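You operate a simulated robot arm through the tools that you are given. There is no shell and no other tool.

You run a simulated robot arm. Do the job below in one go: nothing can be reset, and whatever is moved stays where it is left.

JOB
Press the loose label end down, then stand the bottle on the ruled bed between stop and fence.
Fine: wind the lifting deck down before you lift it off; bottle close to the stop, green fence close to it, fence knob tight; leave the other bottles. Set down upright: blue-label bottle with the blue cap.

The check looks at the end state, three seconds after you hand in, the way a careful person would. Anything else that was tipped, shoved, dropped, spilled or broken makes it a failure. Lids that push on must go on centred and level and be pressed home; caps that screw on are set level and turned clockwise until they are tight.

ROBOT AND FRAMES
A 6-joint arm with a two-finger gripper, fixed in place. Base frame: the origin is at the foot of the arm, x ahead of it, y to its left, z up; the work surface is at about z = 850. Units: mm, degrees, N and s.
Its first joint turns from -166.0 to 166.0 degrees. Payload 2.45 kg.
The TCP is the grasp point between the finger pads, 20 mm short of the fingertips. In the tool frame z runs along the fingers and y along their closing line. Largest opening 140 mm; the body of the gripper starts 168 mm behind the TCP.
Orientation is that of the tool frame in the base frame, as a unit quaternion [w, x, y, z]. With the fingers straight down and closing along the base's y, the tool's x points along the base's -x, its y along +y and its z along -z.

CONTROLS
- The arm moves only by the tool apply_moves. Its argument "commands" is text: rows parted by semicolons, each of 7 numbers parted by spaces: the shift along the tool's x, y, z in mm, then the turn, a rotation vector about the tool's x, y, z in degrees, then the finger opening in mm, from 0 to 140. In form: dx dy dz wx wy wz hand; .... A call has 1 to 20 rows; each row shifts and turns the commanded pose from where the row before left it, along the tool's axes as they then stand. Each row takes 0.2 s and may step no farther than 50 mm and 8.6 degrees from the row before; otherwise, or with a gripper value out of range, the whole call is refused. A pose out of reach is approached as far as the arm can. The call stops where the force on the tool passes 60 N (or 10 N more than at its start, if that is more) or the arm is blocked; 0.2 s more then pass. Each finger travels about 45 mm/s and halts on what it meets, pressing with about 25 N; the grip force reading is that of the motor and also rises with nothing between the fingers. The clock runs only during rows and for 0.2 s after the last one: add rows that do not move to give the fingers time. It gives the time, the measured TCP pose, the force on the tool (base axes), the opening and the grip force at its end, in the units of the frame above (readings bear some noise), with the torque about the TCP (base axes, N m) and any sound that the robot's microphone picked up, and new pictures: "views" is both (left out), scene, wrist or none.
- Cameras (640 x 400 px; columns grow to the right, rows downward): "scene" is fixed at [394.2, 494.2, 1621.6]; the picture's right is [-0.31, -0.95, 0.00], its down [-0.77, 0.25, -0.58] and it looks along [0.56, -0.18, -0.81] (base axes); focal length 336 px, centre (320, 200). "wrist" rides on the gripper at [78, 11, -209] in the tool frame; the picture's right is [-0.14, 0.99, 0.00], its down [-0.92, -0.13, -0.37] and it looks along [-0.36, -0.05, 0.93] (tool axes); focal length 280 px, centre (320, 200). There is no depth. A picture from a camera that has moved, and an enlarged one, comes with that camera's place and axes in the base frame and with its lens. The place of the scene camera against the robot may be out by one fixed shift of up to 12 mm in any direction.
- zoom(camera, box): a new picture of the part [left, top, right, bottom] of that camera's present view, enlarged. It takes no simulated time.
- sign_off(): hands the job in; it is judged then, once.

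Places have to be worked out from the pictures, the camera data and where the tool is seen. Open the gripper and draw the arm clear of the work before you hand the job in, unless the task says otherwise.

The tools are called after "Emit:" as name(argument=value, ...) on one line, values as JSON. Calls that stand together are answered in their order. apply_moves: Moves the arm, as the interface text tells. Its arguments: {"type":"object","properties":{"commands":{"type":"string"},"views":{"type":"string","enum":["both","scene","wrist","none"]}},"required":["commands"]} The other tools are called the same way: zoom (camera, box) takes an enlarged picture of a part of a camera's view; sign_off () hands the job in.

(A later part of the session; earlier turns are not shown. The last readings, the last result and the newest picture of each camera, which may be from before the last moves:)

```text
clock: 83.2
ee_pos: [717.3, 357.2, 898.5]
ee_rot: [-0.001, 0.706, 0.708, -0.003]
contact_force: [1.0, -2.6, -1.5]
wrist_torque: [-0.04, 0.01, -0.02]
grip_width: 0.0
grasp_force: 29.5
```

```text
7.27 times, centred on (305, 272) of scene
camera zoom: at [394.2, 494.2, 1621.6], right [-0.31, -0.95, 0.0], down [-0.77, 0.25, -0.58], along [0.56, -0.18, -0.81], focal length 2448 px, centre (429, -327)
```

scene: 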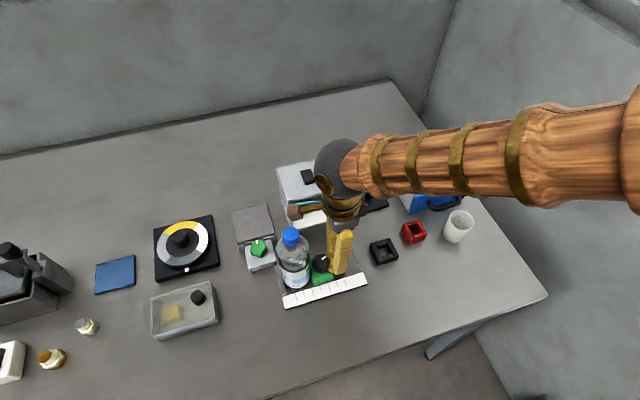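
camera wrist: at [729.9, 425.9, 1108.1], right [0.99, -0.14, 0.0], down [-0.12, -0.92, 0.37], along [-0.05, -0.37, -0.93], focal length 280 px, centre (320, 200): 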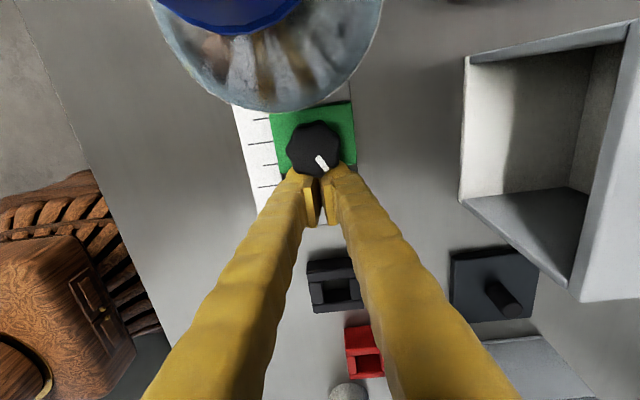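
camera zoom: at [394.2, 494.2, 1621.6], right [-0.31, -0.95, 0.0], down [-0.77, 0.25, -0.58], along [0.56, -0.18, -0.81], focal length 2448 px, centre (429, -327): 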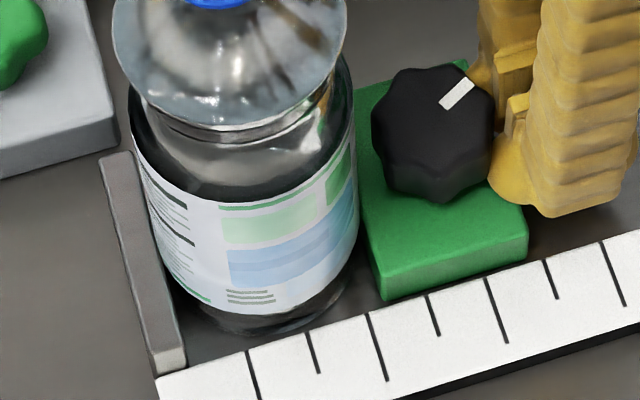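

The bottle is now sliding with the fence (~2.5 N, upright). I continue in small steps until it reaches the stop.

Emit:
apply_moves(commands="0.7 0 0 0 0 0 0; 0 0 0 0 0 0 0", views="none")

Emit:
apply_moves(commands="0.7 0 0 0 0 0 0; 0 0 0 0 0 0 0", views="scene")

Emit:
zoom(camera="scene", box=[275, 245, 335, 300])

```text
clock: 83.8
ee_pos: [718.1, 358.2, 897.8]
ee_rot: [-0.001, 0.706, 0.708, -0.002]
contact_force: [3.3, -7.8, -3.0]
wrist_torque: [-0.11, -0.07, -0.13]
grip_width: 0.3
grasp_force: 29.5
```

```text
clock: 84.3
ee_pos: [717.2, 358.6, 898.5]
ee_rot: [-0.001, 0.707, 0.708, -0.002]
contact_force: [5.9, -27.4, 0.6]
wrist_torque: [-0.15, 0.0, -0.25]
grip_width: 0.0
grasp_force: 29.7
```

scene: 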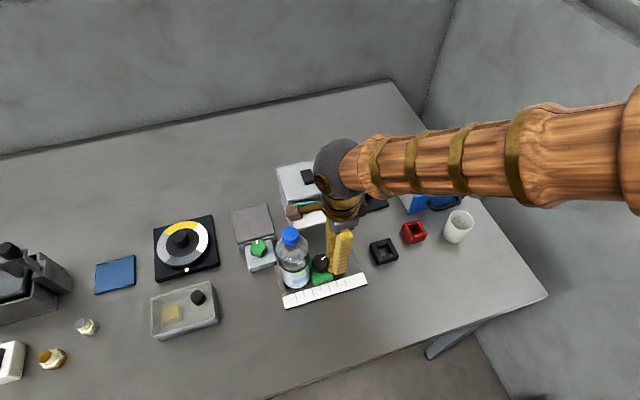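

```text
7.27 times, centred on (305, 272) of scene
camera zoom: at [394.2, 494.2, 1621.6], right [-0.31, -0.95, 0.0], down [-0.77, 0.25, -0.58], along [0.56, -0.18, -0.81], focal length 2448 px, centre (429, -327)
```

zoom: 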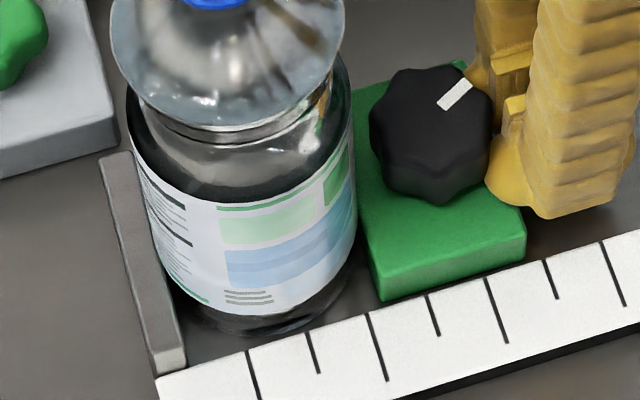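

Force jumped to 27 N: the bottle is snug between stop and fence. I back the fingers off, rise, open, and hover above the fence knob to line up for tightening.

Emit:
apply_moves(commands="-4 0 0 0 0 0 0; 0 0 -30 0 0 0 0; 0 0 -32 0 0 0 30; 18 0 0 0 0 0 60; 19 0 0 0 0 0 60; 0 0 0 0 0 0 60")

Emit:
zoom(camera="scene", box=[270, 235, 350, 300])

Emit:
zoom(camera="wrist", box=[220, 60, 420, 240])

```text
clock: 85.8
ee_pos: [717.2, 393.6, 961.9]
ee_rot: [0.0, 0.706, 0.708, -0.002]
contact_force: [0.0, -0.8, 0.3]
wrist_torque: [-0.02, -0.03, -0.05]
grip_width: 60.1
grasp_force: 0.0
camera wrist: at [728.7, 470.8, 1171.6], right [0.99, -0.14, 0.0], down [-0.13, -0.92, 0.37], along [-0.05, -0.37, -0.93], focal length 280 px, centre (320, 200)
```

scene: 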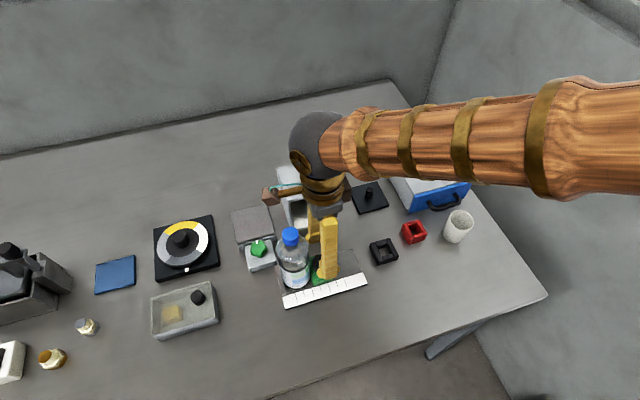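
wrist: 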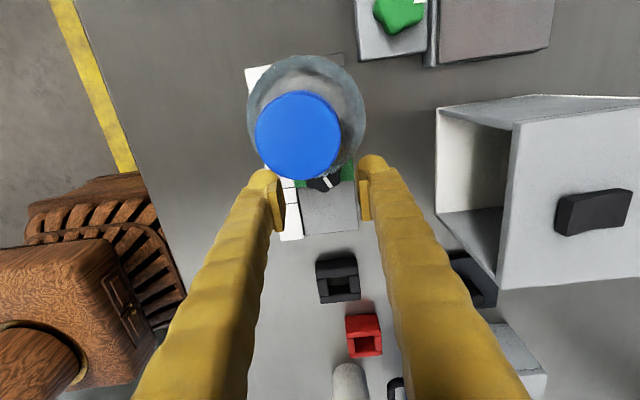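

```text
6.15 times, centred on (310, 268) of scene
camera zoom: at [394.2, 494.2, 1621.6], right [-0.31, -0.95, 0.0], down [-0.77, 0.25, -0.58], along [0.56, -0.18, -0.81], focal length 2071 px, centre (382, -215)
```

zoom: 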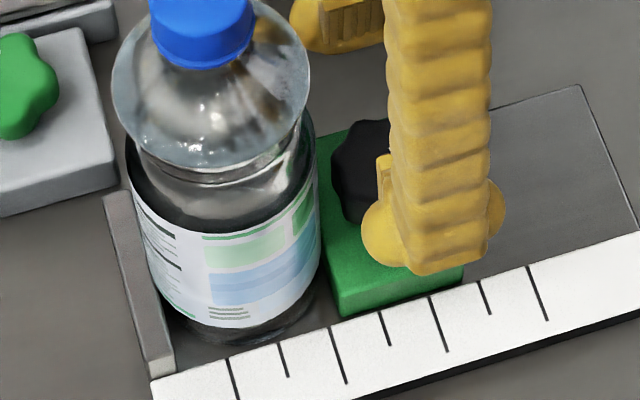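

```text
2.22 times, centred on (320, 150) of wrist
camera zoom: at [728.7, 470.8, 1171.6], right [0.99, -0.14, 0.0], down [-0.13, -0.92, 0.37], along [-0.05, -0.37, -0.93], focal length 623 px, centre (320, 311)
```

zoom: 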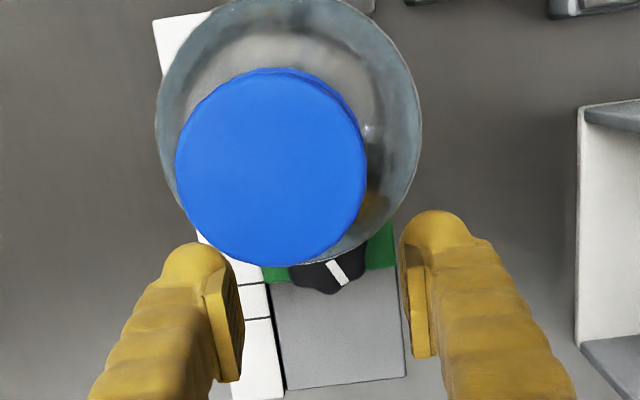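

Bottle is snug and upright; the fence's back face reads y≈371.6, so its knob is near (719, 393). I position 4 mm back from the knob centre (extra bottle clearance), yaw −18°, and lower around the knob.

Emit:
apply_moves(commands="-4 3 0 0 0 0 60; 0 0 0 0 0 -6 60; 0 0 0 0 0 -6 60; 0 0 0 0 0 -6 60; 0 0 25 0 0 0 56; 0 0 20 0 0 0 56; 0 0 14 0 0 0 56; 0 0 0 0 0 0 56")

Emit:
zoom(camera="scene", box=[270, 235, 350, 300])

Emit:
zoom(camera="wrist", box=[220, 60, 420, 240])

```text
clock: 87.5
ee_pos: [720.7, 387.5, 899.6]
ee_rot: [-0.002, 0.587, 0.81, -0.003]
contact_force: [0.4, 0.1, -0.5]
wrist_torque: [-0.02, 0.0, -0.03]
grip_width: 56.2
grasp_force: 0.1
camera wrist: at [706.4, 465.5, 1110.6], right [0.98, 0.18, 0.0], down [0.17, -0.91, 0.37], along [0.06, -0.36, -0.93], focal length 280 px, centre (320, 200)
```

scene: 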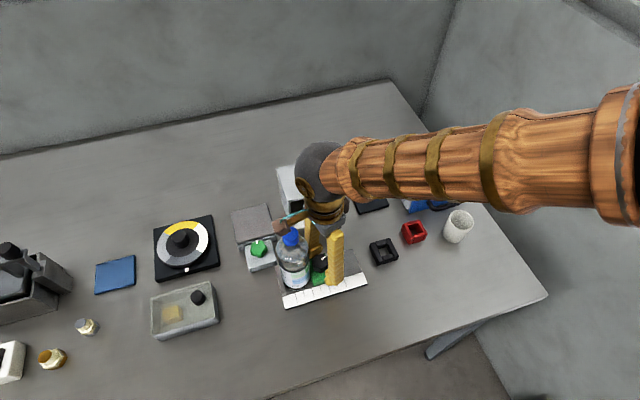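
wrist: 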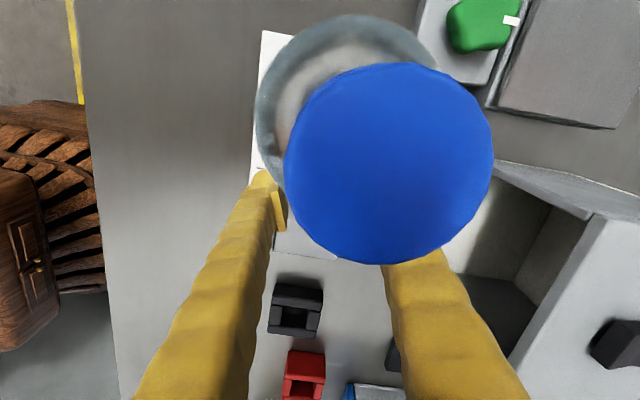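

```text
6.15 times, centred on (310, 268) of scene
camera zoom: at [394.2, 494.2, 1621.6], right [-0.31, -0.95, 0.0], down [-0.77, 0.25, -0.58], along [0.56, -0.18, -0.81], focal length 2071 px, centre (382, -215)
```

zoom: 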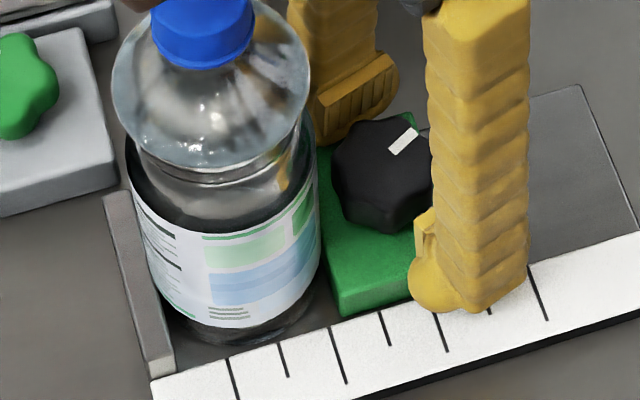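

```text
2.22 times, centred on (320, 150) of wrist
camera zoom: at [706.4, 465.5, 1110.6], right [0.98, 0.18, 0.0], down [0.17, -0.91, 0.37], along [0.06, -0.36, -0.93], focal length 623 px, centre (320, 311)
```

zoom: 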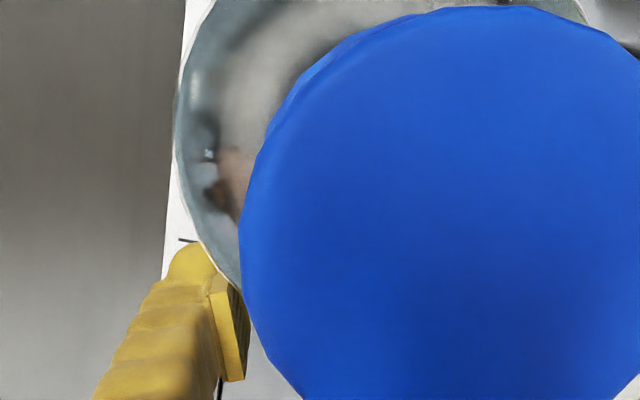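

Scene view shows the fingers straddling the knob without touching the bottle. I close in stages and check side forces.

Emit:
apply_moves(commands="0 0 0 0 0 0 46; 0 0 0 0 0 0 42; 0 0 0 0 0 0 40; 0 0 0 0 0 0 40", views="scene")

Emit:
zoom(camera="scene", box=[290, 235, 350, 295])

```text
clock: 88.5
ee_pos: [719.6, 388.4, 900.5]
ee_rot: [-0.001, 0.587, 0.81, -0.002]
contact_force: [2.1, 0.3, 0.3]
wrist_torque: [0.02, 0.0, -0.08]
grip_width: 41.5
grasp_force: 0.9
```

scene: 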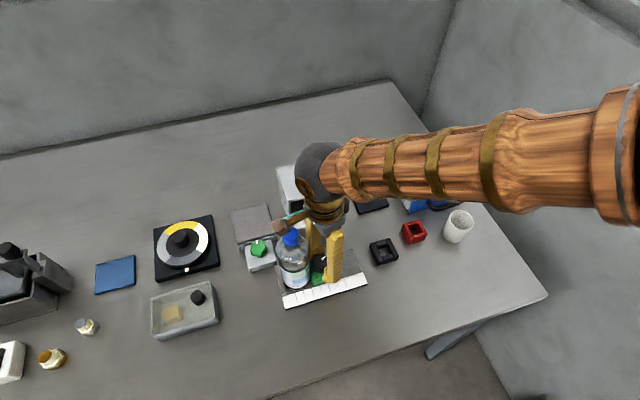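

```text
6.67 times, centred on (320, 265) of scene
camera zoom: at [394.2, 494.2, 1621.6], right [-0.31, -0.95, 0.0], down [-0.77, 0.25, -0.58], along [0.56, -0.18, -0.81], focal length 2244 px, centre (320, -233)
```

zoom: 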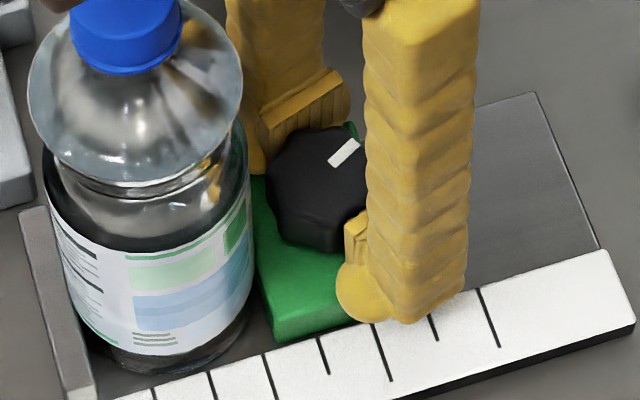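

The +x finger touches first; I shift 2 mm along +tool-y and close firmly.

Emit:
apply_moves(commands="0 2 0 0 0 0 43; 0 0 0 0 0 0 38; 0 0 0 0 0 0 30; 0 0 0 0 0 0 28; 0 0 0 0 0 0 28", views="scene")

Emit:
zoom(camera="scene", box=[290, 235, 350, 295])

```text
clock: 89.8
ee_pos: [723.4, 389.7, 902.6]
ee_rot: [-0.001, 0.587, 0.809, -0.002]
contact_force: [4.5, -0.1, -11.7]
wrist_torque: [0.36, -1.0, -0.01]
grip_width: 35.2
grasp_force: 44.8
```

scene: 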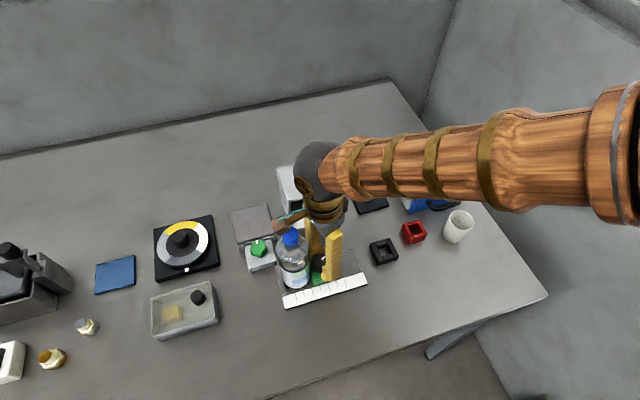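

```text
6.67 times, centred on (320, 265) of scene
camera zoom: at [394.2, 494.2, 1621.6], right [-0.31, -0.95, 0.0], down [-0.77, 0.25, -0.58], along [0.56, -0.18, -0.81], focal length 2244 px, centre (320, -233)
```

zoom: 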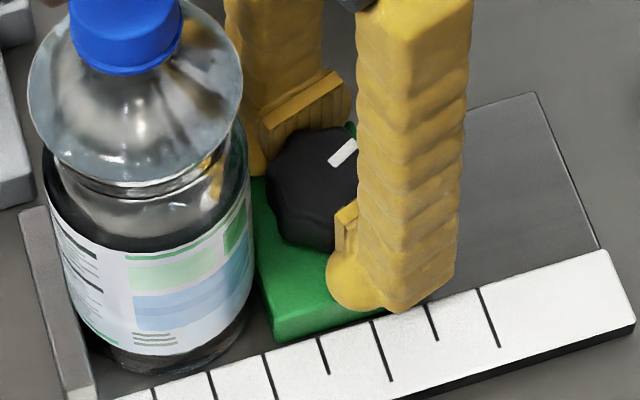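

Firm grip on the knob. I turn clockwise 18° with compensation and read the torque.

Emit:
apply_moves(commands="0 -0.4 0 0 0 6 28; 0 -0.4 0 0 0 6 28; 0 -0.4 0 0 0 6 28; 0 0 0 0 0 0 28", views="scene")

Emit:
zoom(camera="scene", box=[290, 235, 350, 295])

```text
clock: 90.8
ee_pos: [720.2, 388.4, 901.4]
ee_rot: [-0.002, 0.707, 0.707, -0.004]
contact_force: [-47.7, 0.3, 6.8]
wrist_torque: [0.08, -1.07, 0.33]
grip_width: 35.2
grasp_force: 45.6
```

scene: 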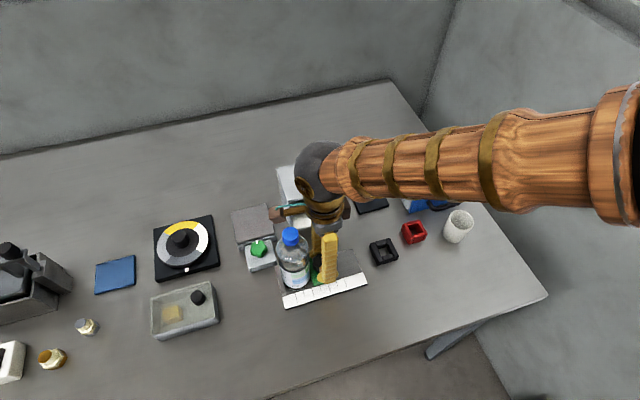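

```text
6.67 times, centred on (320, 265) of scene
camera zoom: at [394.2, 494.2, 1621.6], right [-0.31, -0.95, 0.0], down [-0.77, 0.25, -0.58], along [0.56, -0.18, -0.81], focal length 2244 px, centre (320, -233)
```

zoom: 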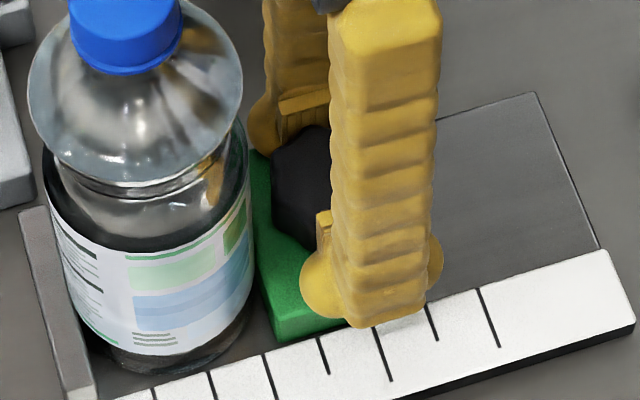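

Reaction torque 0.33 Nm appears, with a side load of −48 N in x; I relieve it by 0.5 mm and re-read.

Emit:
apply_moves(commands="0 -0.5 0 0 0 0 28; 0 0 0 0 0 0 28", views="none")

```text
clock: 91.3
ee_pos: [720.3, 388.7, 901.1]
ee_rot: [-0.002, 0.707, 0.708, -0.003]
contact_force: [-50.8, -0.3, 3.9]
wrist_torque: [-0.01, -1.15, 0.29]
grip_width: 35.5
grasp_force: 44.9
```

The side load looks like single-finger bearing, so I move another 1.2 mm in −x.

Emit:
apply_moves(commands="0 -0.6 0 0 0 0 28; 0 -0.6 0 0 0 0 28; 0 0 0 0 0 0 28", views="none")

```text
clock: 92.2
ee_pos: [720.4, 387.9, 901.4]
ee_rot: [-0.001, 0.706, 0.708, -0.003]
contact_force: [-30.9, -0.3, -9.7]
wrist_torque: [-0.02, -1.25, 0.21]
grip_width: 35.1
grasp_force: 45.0
```

Decreasing (−31 N). A bit more.

Emit:
apply_moves(commands="0 -0.6 0 0 0 0 28; 0 0 0 0 0 0 28", views="none")

Emit:
apply_moves(commands="0 -0.6 0 0 0 0 28; 0 0 0 0 0 0 28", views="both")

Emit:
zoom(camera="scene", box=[290, 235, 350, 295])

```text
clock: 92.8
ee_pos: [719.3, 389.1, 900.2]
ee_rot: [0.0, 0.706, 0.708, -0.001]
contact_force: [-19.9, 0.0, -7.3]
wrist_torque: [-0.22, -1.19, 0.13]
grip_width: 35.1
grasp_force: 44.9
```

```text
clock: 93.3
ee_pos: [721.1, 388.3, 900.9]
ee_rot: [0.0, 0.706, 0.708, -0.002]
contact_force: [0.5, 0.0, -17.5]
wrist_torque: [-0.03, -1.2, 0.02]
grip_width: 35.0
grasp_force: 45.0
camera wrist: at [731.0, 466.5, 1110.5], right [0.99, -0.14, 0.0], down [-0.13, -0.92, 0.37], along [-0.05, -0.37, -0.93], focal length 280 px, centre (320, 200)
```

scene: 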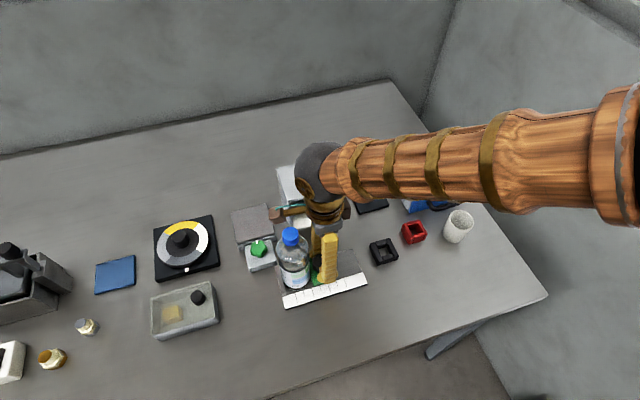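
wrist: 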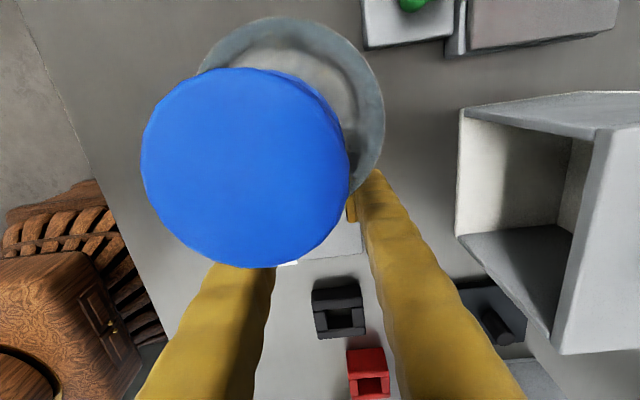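

```text
6.67 times, centred on (320, 265) of scene
camera zoom: at [394.2, 494.2, 1621.6], right [-0.31, -0.95, 0.0], down [-0.77, 0.25, -0.58], along [0.56, -0.18, -0.81], focal length 2244 px, centre (320, -233)
```

zoom: 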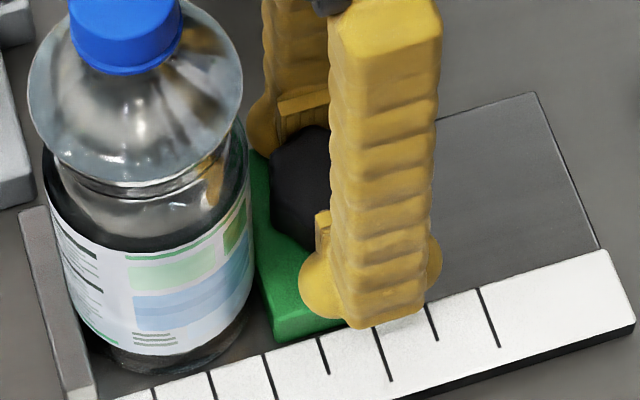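

Side force is zero now; the knob centre is evidently ~9 mm ahead of the TCP. I continue clockwise 18° with larger compensation and check torque.

Emit:
apply_moves(commands="0 -0.9 0 0 0 6 28; 0 -0.9 0 0 0 6 28; 0 -0.9 0 0 0 6 28; 0 0 0 0 0 0 28", views="scene")

Emit:
zoom(camera="scene", box=[290, 235, 350, 295])

```text
clock: 94.3
ee_pos: [718.0, 389.0, 900.3]
ee_rot: [-0.002, 0.809, 0.588, -0.001]
contact_force: [42.9, -0.5, -41.8]
wrist_torque: [-0.55, -0.8, -0.33]
grip_width: 34.9
grasp_force: 44.9
```

scene: 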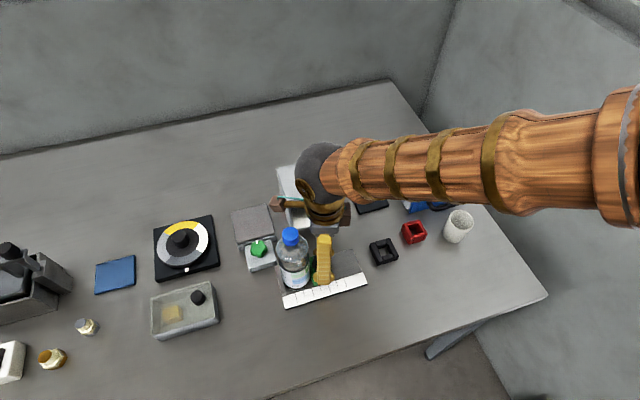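

```text
6.67 times, centred on (320, 265) of scene
camera zoom: at [394.2, 494.2, 1621.6], right [-0.31, -0.95, 0.0], down [-0.77, 0.25, -0.58], along [0.56, -0.18, -0.81], focal length 2244 px, centre (320, -233)
```

zoom: 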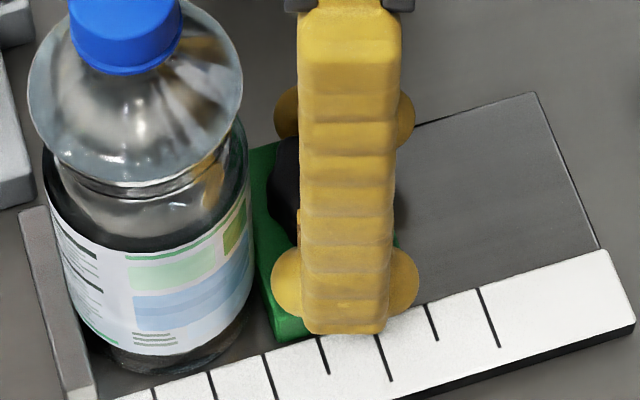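

The z-torque is fully explained by the side load acting 7 mm off, so the knob is still turning freely. I release, swing back 36°, and recentre on the knob (≈(720.2, 395.7)).

Emit:
apply_moves(commands="0 0 0 0 0 0 50; 0 0 0 0 0 0 50; 0 0 0 0 0 -6 50; 0 0 0 0 0 -6 50; 0 0 0 0 0 -6 50; 0 0 0 0 0 -6 50; 0 0 0 0 0 -6 50; 0 0 0 0 0 -6 50; 0 0 0 0 0 0 50", views="both")

Emit:
zoom(camera="scene", box=[290, 235, 350, 295])

```text
clock: 96.3
ee_pos: [716.3, 389.4, 902.4]
ee_rot: [-0.002, 0.587, 0.809, -0.002]
contact_force: [0.2, -0.2, 0.0]
wrist_torque: [-0.01, 0.0, 0.0]
grip_width: 50.1
grasp_force: 0.1
camera wrist: at [702.5, 466.2, 1111.7], right [0.98, 0.18, 0.0], down [0.17, -0.91, 0.37], along [0.06, -0.36, -0.93], focal length 280 px, centre (320, 200)
```

scene: 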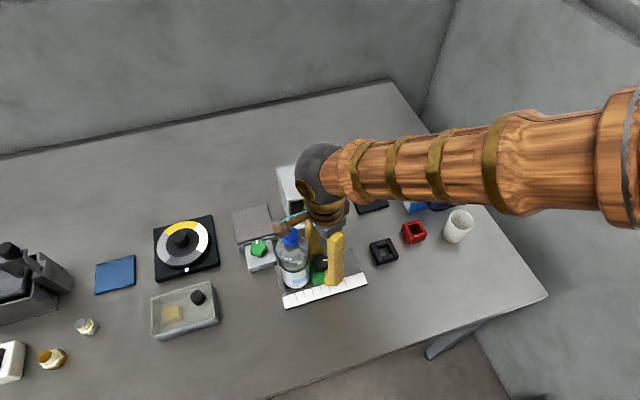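
wrist: 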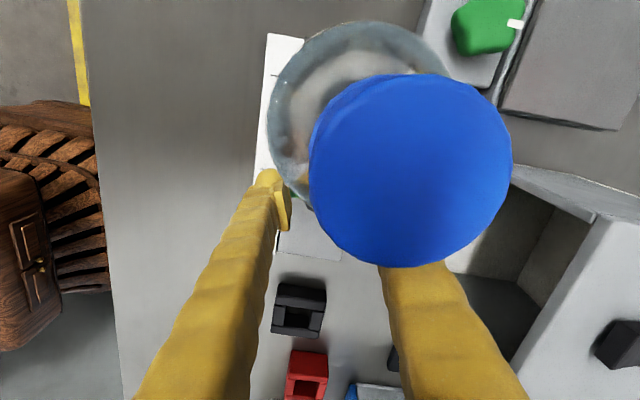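

```text
6.67 times, centred on (320, 265) of scene
camera zoom: at [394.2, 494.2, 1621.6], right [-0.31, -0.95, 0.0], down [-0.77, 0.25, -0.58], along [0.56, -0.18, -0.81], focal length 2244 px, centre (320, -233)
```

zoom: 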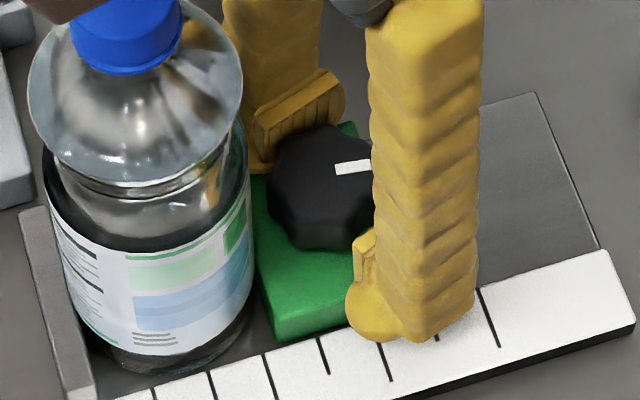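

The knob marker has advanced clockwise by about 36°. Now I shift onto the knob centre, grip, and make a full 36° clockwise stroke.

Emit:
apply_moves(commands="2.3 6 0 0 0 0 50; 0 0 0 0 0 0 40; 0 0 0 0 0 0 30; 0 0 0 0 0 0 28; 0 0 0 0 0 0 28", views="none")

Emit:
apply_moves(commands="0 -0.38 0 0 0 7.2 28; 0 -0.38 0 0 0 7.2 28; 0 0 0 0 0 0 28", views="none")

```text
clock: 97.5
ee_pos: [720.3, 392.9, 901.3]
ee_rot: [-0.003, 0.587, 0.81, -0.003]
contact_force: [-19.1, 0.4, -16.7]
wrist_torque: [0.04, -0.28, 0.03]
grip_width: 34.8
grasp_force: 45.1
```

```text
clock: 98.3
ee_pos: [720.3, 393.9, 901.4]
ee_rot: [-0.002, 0.685, 0.729, -0.003]
contact_force: [-46.2, -1.2, -21.6]
wrist_torque: [-0.11, -0.45, 0.12]
grip_width: 34.8
grasp_force: 45.5
```

Side load −46 N again (TCP slightly +x of knob); I relieve 1.5 mm in −x and continue the stroke.

Emit:
apply_moves(commands="0 -0.8 0 0 0 0 28; 0 -0.8 0 0 0 0 28; 0 0 0 0 0 0 28", views="none")

Emit:
apply_moves(commands="0 -0.35 0 0 0 7 28; 0 -0.35 0 0 0 7 28; 0 -0.35 0 0 0 7 28; 0 0 0 0 0 0 28", views="scene")

```text
clock: 99.2
ee_pos: [720.5, 393.8, 901.1]
ee_rot: [-0.001, 0.684, 0.73, -0.002]
contact_force: [-18.5, -10.4, -28.1]
wrist_torque: [-0.02, -0.39, 0.05]
grip_width: 34.8
grasp_force: 44.9
```

```text
clock: 100.2
ee_pos: [718.3, 393.6, 901.5]
ee_rot: [-0.001, 0.806, 0.592, -0.002]
contact_force: [1.9, -8.4, -25.4]
wrist_torque: [-0.06, -0.03, -0.02]
grip_width: 34.9
grasp_force: 44.8
```

scene: 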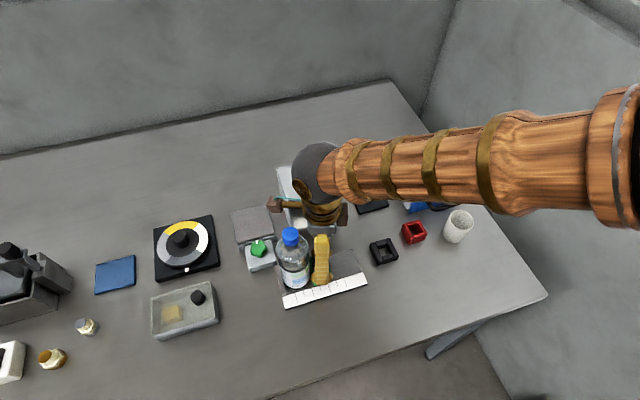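

The knob is now turning freely with near-zero side load; about 72° so far. I repeat the stroke: release, swing back with matching compensation, regrip, turn clockwise 36°.

Emit:
apply_moves(commands="0 0 0 0 0 0 50; 0 0 0 0 0 0 50; 0 0.38 0 0 0 -7.2 50; 0 0.38 0 0 0 -7.2 50; 0 0.38 0 0 0 -7.2 50; 0 0.38 0 0 0 -7.2 50; 0 0.38 0 0 0 -7.2 50; 0 0 0 0 0 0 38; 0 0 0 0 0 0 28; 0 0 0 0 0 0 28; 0 -0.38 0 0 0 7.2 28; 0 -0.38 0 0 0 7.2 28; 0 -0.38 0 0 0 7.2 28; 0 -0.38 0 0 0 7.2 28; 0 -0.38 0 0 0 7.2 28; 0 0 0 0 0 0 28", views="scene")

Emit:
zoom(camera="scene", box=[280, 235, 340, 295])

```text
clock: 103.5
ee_pos: [718.2, 391.9, 900.8]
ee_rot: [-0.001, 0.806, 0.592, -0.003]
contact_force: [8.8, -0.6, -29.3]
wrist_torque: [-0.15, 0.07, -0.03]
grip_width: 34.2
grasp_force: 45.0
```

scene: 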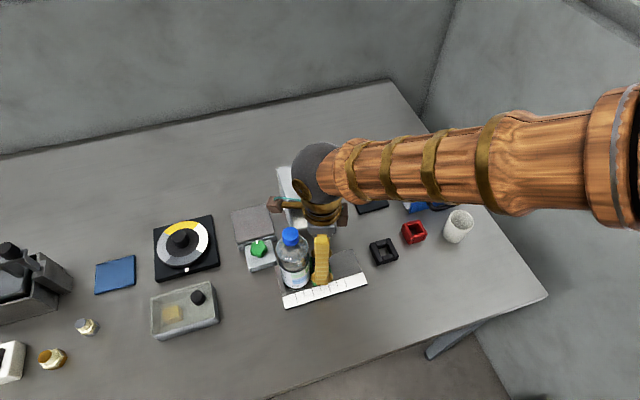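

```text
6.67 times, centred on (310, 265) of scene
camera zoom: at [394.2, 494.2, 1621.6], right [-0.31, -0.95, 0.0], down [-0.77, 0.25, -0.58], along [0.56, -0.18, -0.81], focal length 2244 px, centre (387, -233)
```

zoom: 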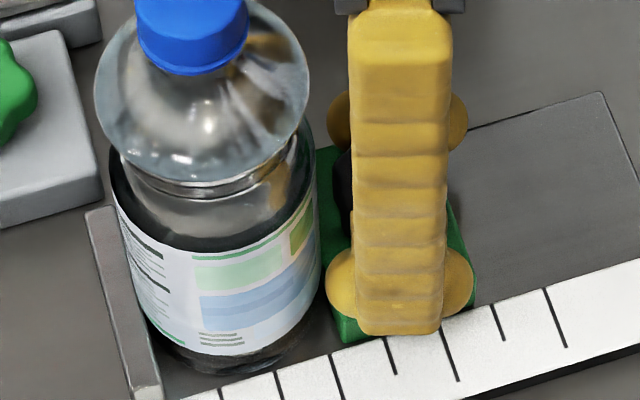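

Still free (no torque). Another stroke.

Emit:
apply_moves(commands="0 0 0 0 0 0 50; 0 0 0 0 0 0 50; 0 0.38 0 0 0 -7.2 50; 0 0.38 0 0 0 -7.2 50; 0 0.38 0 0 0 -7.2 50; 0 0.38 0 0 0 -7.2 50; 0 0.38 0 0 0 -7.2 50; 0 0 0 0 0 0 50", views="scene")

Emit:
zoom(camera="scene", box=[290, 235, 350, 295])

Emit:
apply_moves(commands="0 0 0 0 0 0 38; 0 0 0 0 0 0 28; 0 0 0 0 0 0 28; 0 -0.38 0 0 0 7.2 28; 0 -0.38 0 0 0 7.2 28; 0 -0.38 0 0 0 7.2 28; 0 -0.38 0 0 0 7.2 28; 0 -0.38 0 0 0 7.2 28; 0 0 0 0 0 0 28", views="none")

```text
clock: 105.3
ee_pos: [719.3, 392.2, 901.8]
ee_rot: [-0.002, 0.582, 0.813, -0.002]
contact_force: [0.7, 0.1, 0.3]
wrist_torque: [-0.01, 0.01, -0.02]
grip_width: 50.1
grasp_force: 0.1
```

scene: 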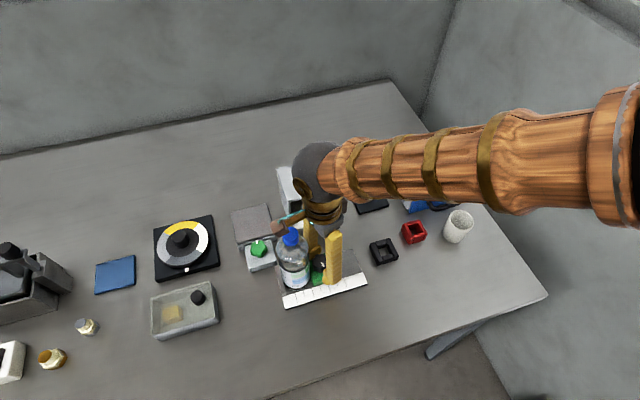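

```text
6.67 times, centred on (320, 265) of scene
camera zoom: at [394.2, 494.2, 1621.6], right [-0.31, -0.95, 0.0], down [-0.77, 0.25, -0.58], along [0.56, -0.18, -0.81], focal length 2244 px, centre (320, -233)
```

zoom: 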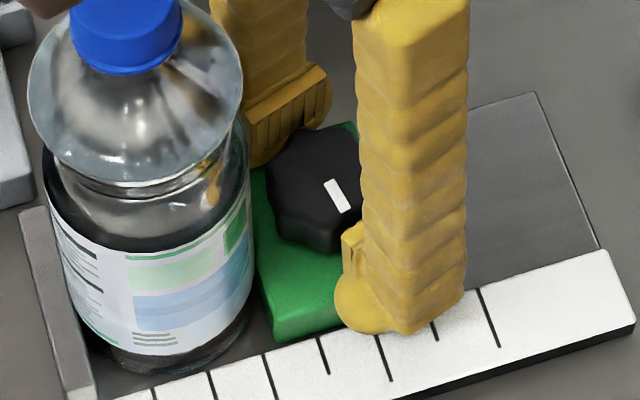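

```text
clock: 107.0
ee_pos: [719.6, 392.8, 899.4]
ee_rot: [0.0, 0.774, 0.633, -0.002]
contact_force: [12.3, 0.7, -13.4]
wrist_torque: [-0.09, -0.16, 1.26]
grip_width: 34.8
grasp_force: 45.2
stopped in row 8: the force on the tool passed its limit at 65 N (the readings are from after the stop); the commanded pose is now the measured one
```

Reaction torque has jumped to 1.26 Nm: the knob is biting. I try one more small clockwise nudge to confirm it's tight.

Emit:
apply_moves(commands="0 -0.2 0 0 0 4 28; 0 0 0 0 0 0 28", views="scene")

Emit:
zoom(camera="scene", box=[280, 235, 340, 295])

```text
clock: 107.6
ee_pos: [718.9, 390.9, 899.9]
ee_rot: [0.0, 0.796, 0.605, -0.002]
contact_force: [20.6, -0.7, -27.6]
wrist_torque: [0.06, -0.07, 0.79]
grip_width: 34.8
grasp_force: 44.7
```

scene: 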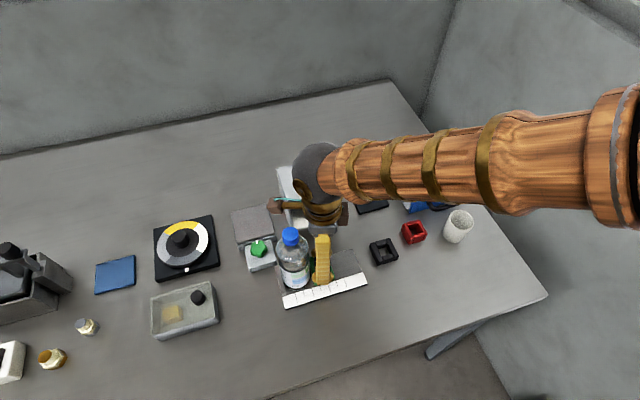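

```text
6.67 times, centred on (310, 265) of scene
camera zoom: at [394.2, 494.2, 1621.6], right [-0.31, -0.95, 0.0], down [-0.77, 0.25, -0.58], along [0.56, -0.18, -0.81], focal length 2244 px, centre (387, -233)
```

zoom: 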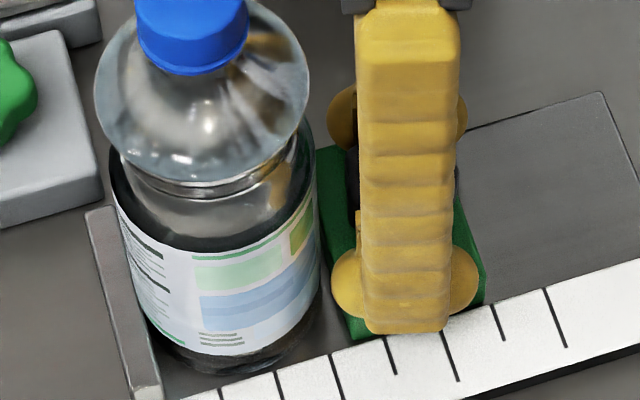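

The fence seems to have crept back a few mm during the last turn. I release the knob and rise to inspect.

Emit:
apply_moves(commands="0 0 0 0 0 0 52; 0 0 0 0 0 0 54; 0 0 -30 0 0 0 60; 0 0 -35 0 0 0 60; -40 0 0 0 0 0 60; -40 0 0 0 0 0 60; 0 0 0 0 0 0 60")

Emit:
zoom(camera="scene", box=[270, 240, 350, 300])

Emit:
zoom(camera="wrist", box=[200, 0, 420, 200])

```text
clock: 109.2
ee_pos: [700.6, 314.5, 963.9]
ee_rot: [0.0, 0.796, 0.605, -0.002]
contact_force: [1.2, -0.3, 0.5]
wrist_torque: [0.01, 0.0, 0.04]
grip_width: 60.0
grasp_force: 0.0
camera wrist: at [730.8, 387.4, 1172.7], right [0.92, -0.4, 0.0], down [-0.37, -0.85, 0.37], along [-0.15, -0.34, -0.93], focal length 280 px, centre (320, 200)
```

scene: 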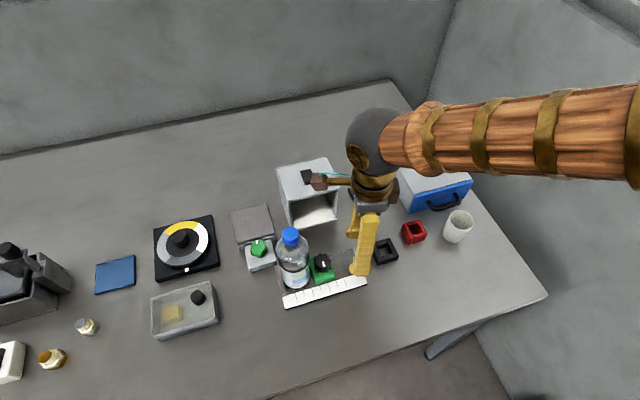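
wrist: 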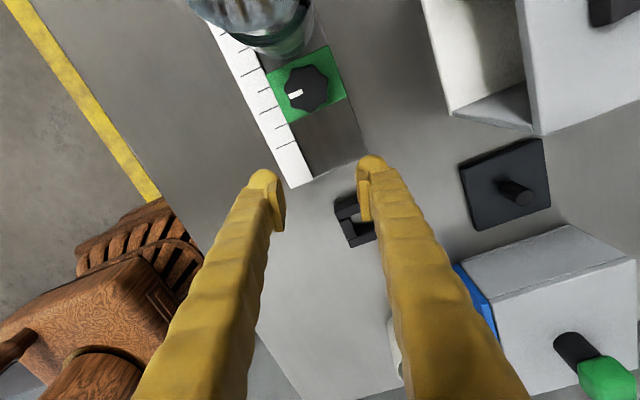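

```text
6.67 times, centred on (310, 270) of scene
camera zoom: at [394.2, 494.2, 1621.6], right [-0.31, -0.95, 0.0], down [-0.77, 0.25, -0.58], along [0.56, -0.18, -0.81], focal length 2244 px, centre (387, -267)
```

zoom: 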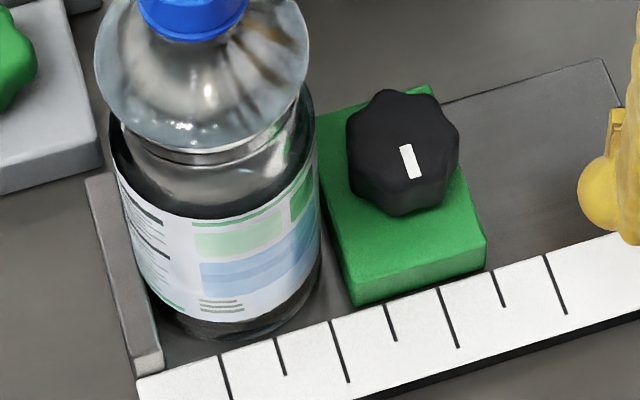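

```text
2.00 times, centred on (310, 100) of wrist
camera zoom: at [730.8, 387.4, 1172.7], right [0.92, -0.4, 0.0], down [-0.37, -0.85, 0.37], along [-0.15, -0.34, -0.93], focal length 561 px, centre (340, 400)
```

zoom: 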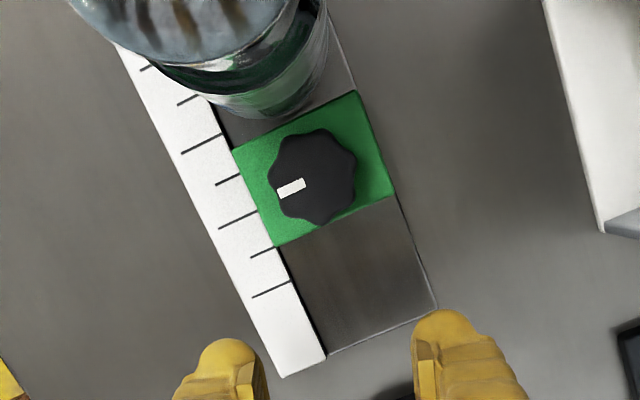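

The fence ended ~4 mm from the bottle (knob now ≈ (719, 392)), so I'll redo it: regrip at +18°, loosen by ~36°, and, still holding the knob, bring the fence up to the bottle before tightening again.

Emit:
apply_moves(commands="0 0 0 0 0 2.5 60; 38.7 -3.1 0 0 0 0 58; 38.7 -3.1 0 0 0 0 56; 0 0 30 0 0 0 54; 0 0 22 0 0 0 54; 0 0 10 0 0 0 54; 0 0 0 0 0 0 54")

Emit:
zoom(camera="scene", box=[280, 235, 340, 295])

Emit:
zoom(camera="wrist", box=[220, 80, 420, 260])

```text
clock: 110.8
ee_pos: [719.1, 390.3, 905.9]
ee_rot: [0.0, 0.809, 0.587, -0.001]
contact_force: [0.6, 0.0, -0.3]
wrist_torque: [-0.01, 0.0, 0.01]
grip_width: 53.8
grasp_force: 0.1
camera wrist: at [752.8, 459.9, 1114.5], right [0.9, -0.44, 0.0], down [-0.41, -0.84, 0.37], along [-0.16, -0.33, -0.93], focal length 280 px, centre (320, 200)
```

scene: 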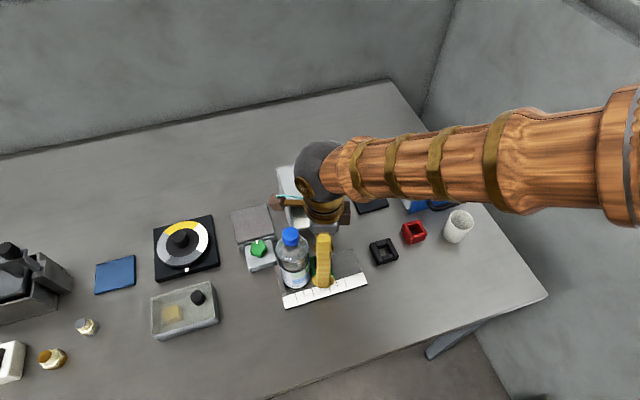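
wrist: 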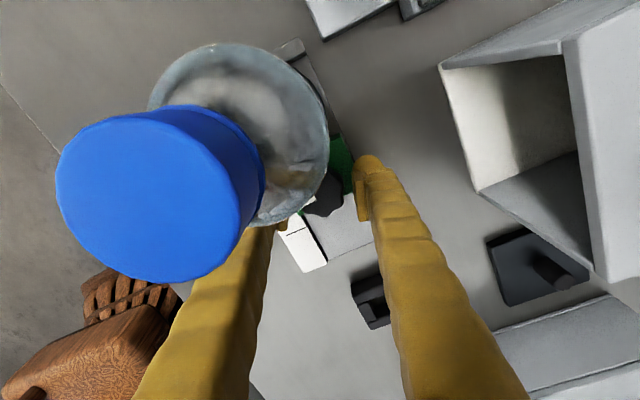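

```text
6.67 times, centred on (310, 265) of scene
camera zoom: at [394.2, 494.2, 1621.6], right [-0.31, -0.95, 0.0], down [-0.77, 0.25, -0.58], along [0.56, -0.18, -0.81], focal length 2244 px, centre (387, -233)
```

zoom: 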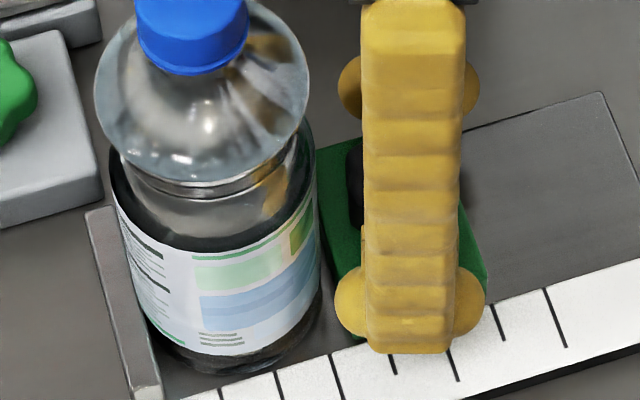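

```text
2.22 times, centred on (320, 170) of wrist
camera zoom: at [752.8, 459.9, 1114.5], right [0.9, -0.44, 0.0], down [-0.41, -0.84, 0.37], along [-0.16, -0.33, -0.93], focal length 623 px, centre (320, 267)
```

zoom: 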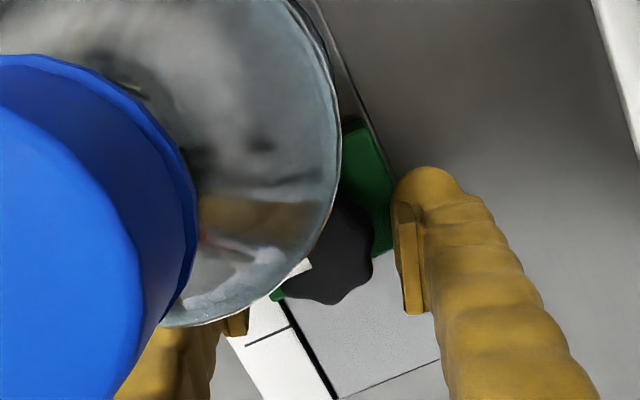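

Aligned; lower 3.5 mm and grip.

Emit:
apply_moves(commands="0 0 3.5 0 0 0 50; 0 0 0 0 0 0 42; 0 0 0 0 0 0 34; 0 0 0 0 0 0 28; 0 0 0 0 0 0 28", views="none")

```text
clock: 112.0
ee_pos: [718.8, 390.3, 901.1]
ee_rot: [0.0, 0.809, 0.588, -0.002]
contact_force: [23.1, -0.5, -17.9]
wrist_torque: [-0.01, 0.27, -0.08]
grip_width: 34.6
grasp_force: 37.6
```

Small side load; ease +0.8 mm in x, then loosen counter-clockwise 36°.

Emit:
apply_moves(commands="0 0.8 0 0 0 0 28; 0 0 0 0 0 0 28; 0 0.25 0 0 0 -7.2 28; 0 0.25 0 0 0 -7.2 28; 0 0 0 0 0 0 28", views="none")

```text
clock: 113.2
ee_pos: [719.9, 391.4, 899.0]
ee_rot: [-0.001, 0.729, 0.684, 0.0]
contact_force: [45.6, -0.8, -0.5]
wrist_torque: [-0.25, 0.36, -0.05]
grip_width: 34.5
grasp_force: 44.6
```

Knob is already free; relieve the side load (+1.4 mm x) and continue loosening.

Emit:
apply_moves(commands="0 0.7 0 0 0 0 28; 0 0.7 0 0 0 0 28; 0 0.25 0 0 0 -7.2 28; 0 0.25 0 0 0 -7.2 28; 0 0.25 0 0 0 -7.2 28; 0 0 0 0 0 0 28", views="none")

```text
clock: 114.1
ee_pos: [720.0, 392.0, 899.9]
ee_rot: [-0.001, 0.68, 0.734, 0.0]
contact_force: [7.0, 0.5, -7.0]
wrist_torque: [-0.05, 0.16, -0.02]
grip_width: 34.4
grasp_force: 45.0
stopped in row 4: the force on the tool passed its limit at 61 N (the readings are from after the stop); the commanded pose is now the measured one
```

Stopped on a side-load spike only; now at −4° with small forces. Continue loosening with more compensation.

Emit:
apply_moves(commands="0 0.5 0 0 0 -6 28; 0 0 0 0 0 0 28; 0 0.5 0 0 0 -6 28; 0 0 0 0 0 0 28", views="scene")

Emit:
zoom(camera="scene", box=[280, 235, 340, 295])

```text
clock: 115.1
ee_pos: [720.1, 391.1, 900.6]
ee_rot: [0.0, 0.6, 0.8, 0.0]
contact_force: [7.7, 0.5, 1.7]
wrist_torque: [0.15, 0.08, -0.04]
grip_width: 34.5
grasp_force: 44.6
```

scene: 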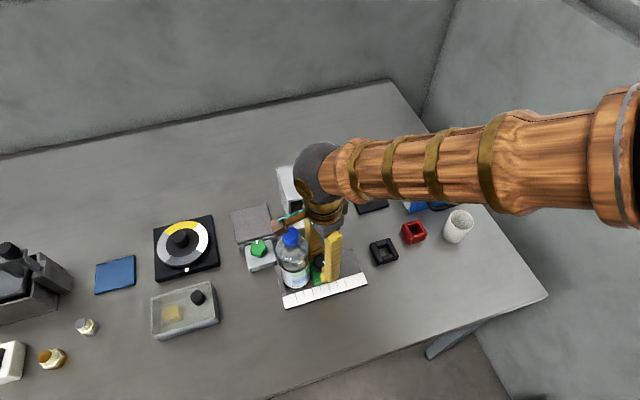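

```text
6.67 times, centred on (310, 265) of scene
camera zoom: at [394.2, 494.2, 1621.6], right [-0.31, -0.95, 0.0], down [-0.77, 0.25, -0.58], along [0.56, -0.18, -0.81], focal length 2244 px, centre (387, -233)
```

zoom: 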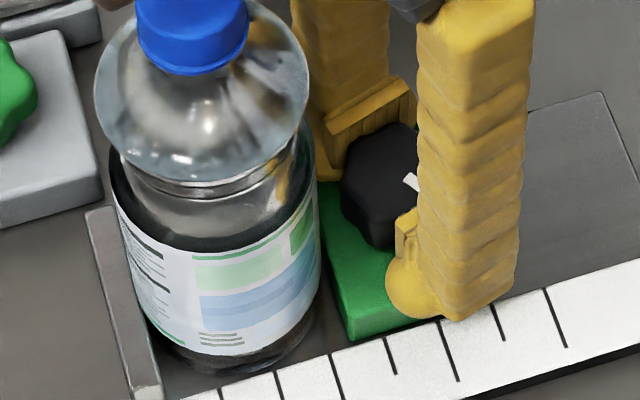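

Now, still holding the loosened knob, I drag the fence toward the bottle in 1 mm steps and watch the y-force.

Emit:
apply_moves(commands="0.96 0.28 0 0 0 0 28; 0.96 0.28 0 0 0 0 28; 0 0 0 0 0 0 28", views="none")

Emit:
apply_moves(commands="0.96 0.28 0 0 0 0 28; 0 0 0 0 0 0 28", views="none")

Emit:
apply_moves(commands="0.96 0.28 0 0 0 0 28; 0 0 0 0 0 0 28", views="scene")

Emit:
zoom(camera="scene", box=[280, 235, 340, 295])

```text
clock: 115.9
ee_pos: [720.6, 393.6, 900.2]
ee_rot: [0.0, 0.6, 0.8, -0.001]
contact_force: [-5.3, -4.7, 17.3]
wrist_torque: [-0.08, -0.05, 0.05]
grip_width: 34.5
grasp_force: 44.9
```

```text
clock: 116.5
ee_pos: [720.3, 393.6, 900.5]
ee_rot: [0.001, 0.599, 0.801, 0.0]
contact_force: [-9.7, -27.6, 23.1]
wrist_torque: [0.22, -0.07, 0.02]
grip_width: 34.6
grasp_force: 44.9
```

```text
clock: 117.1
ee_pos: [721.3, 395.1, 899.9]
ee_rot: [-0.001, 0.6, 0.8, -0.001]
contact_force: [-16.1, -41.2, 16.8]
wrist_torque: [0.14, -0.29, 0.02]
grip_width: 34.6
grasp_force: 45.1
```

scene: 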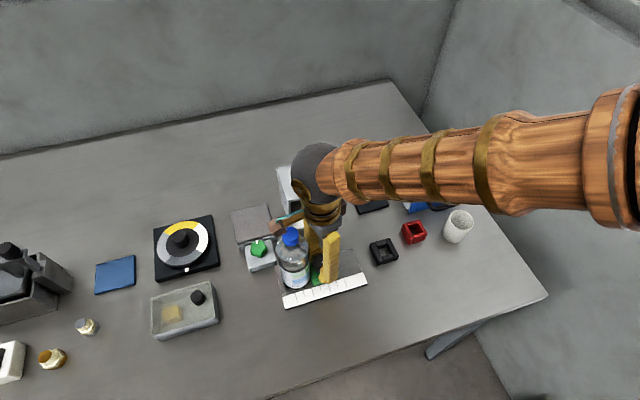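

```text
6.67 times, centred on (310, 265) of scene
camera zoom: at [394.2, 494.2, 1621.6], right [-0.31, -0.95, 0.0], down [-0.77, 0.25, -0.58], along [0.56, -0.18, -0.81], focal length 2244 px, centre (387, -233)
```

zoom: 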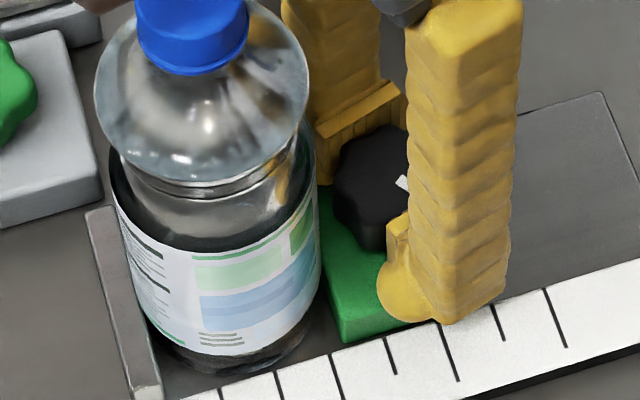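

The fence is snug again on the bottle (41 N squeeze); I relax the push by ~1.3 mm, then tighten clockwise in steps, checking load.

Emit:
apply_moves(commands="-1.15 -0.7 0 0 0 0 28; 0 0 0 0 0 0 28", views="none")

Emit:
apply_moves(commands="0 -0.35 0 0 0 6 28; 0 0 0 0 0 0 28; 0 -0.35 0 0 0 6 28; 0 0 0 0 0 0 28", views="none")

```text
clock: 117.7
ee_pos: [720.5, 394.0, 900.1]
ee_rot: [0.0, 0.6, 0.8, 0.0]
contact_force: [4.6, -23.3, 0.5]
wrist_torque: [-0.02, -0.17, 0.13]
grip_width: 34.4
grasp_force: 44.9
```

```text
clock: 118.7
ee_pos: [719.5, 394.3, 900.2]
ee_rot: [0.0, 0.681, 0.732, 0.001]
contact_force: [15.4, -13.9, -11.1]
wrist_torque: [0.15, 0.09, -0.08]
grip_width: 34.5
grasp_force: 45.5
```

Light pressure on the bottle remains (−14 N). Continue clockwise.

Emit:
apply_moves(commands="0 0 0 0 0 6 28; 0 0 0 0 0 0 28; 0 -0.2 0 0 0 6 28; 0 0 0 0 0 0 28", views="none")

Emit:
apply_moves(commands="0 -0.2 0 0 0 5 28; 0 0 0 0 0 0 28", views="none")

```text
clock: 119.7
ee_pos: [720.0, 394.7, 898.7]
ee_rot: [0.0, 0.753, 0.659, -0.001]
contact_force: [11.7, 0.5, -8.7]
wrist_torque: [0.04, 0.16, -0.08]
grip_width: 34.7
grasp_force: 44.9
```

```text
clock: 120.3
ee_pos: [718.4, 394.8, 899.2]
ee_rot: [0.0, 0.781, 0.624, 0.0]
contact_force: [15.7, 0.6, -14.2]
wrist_torque: [0.2, 0.07, -0.04]
grip_width: 34.5
grasp_force: 44.8
```

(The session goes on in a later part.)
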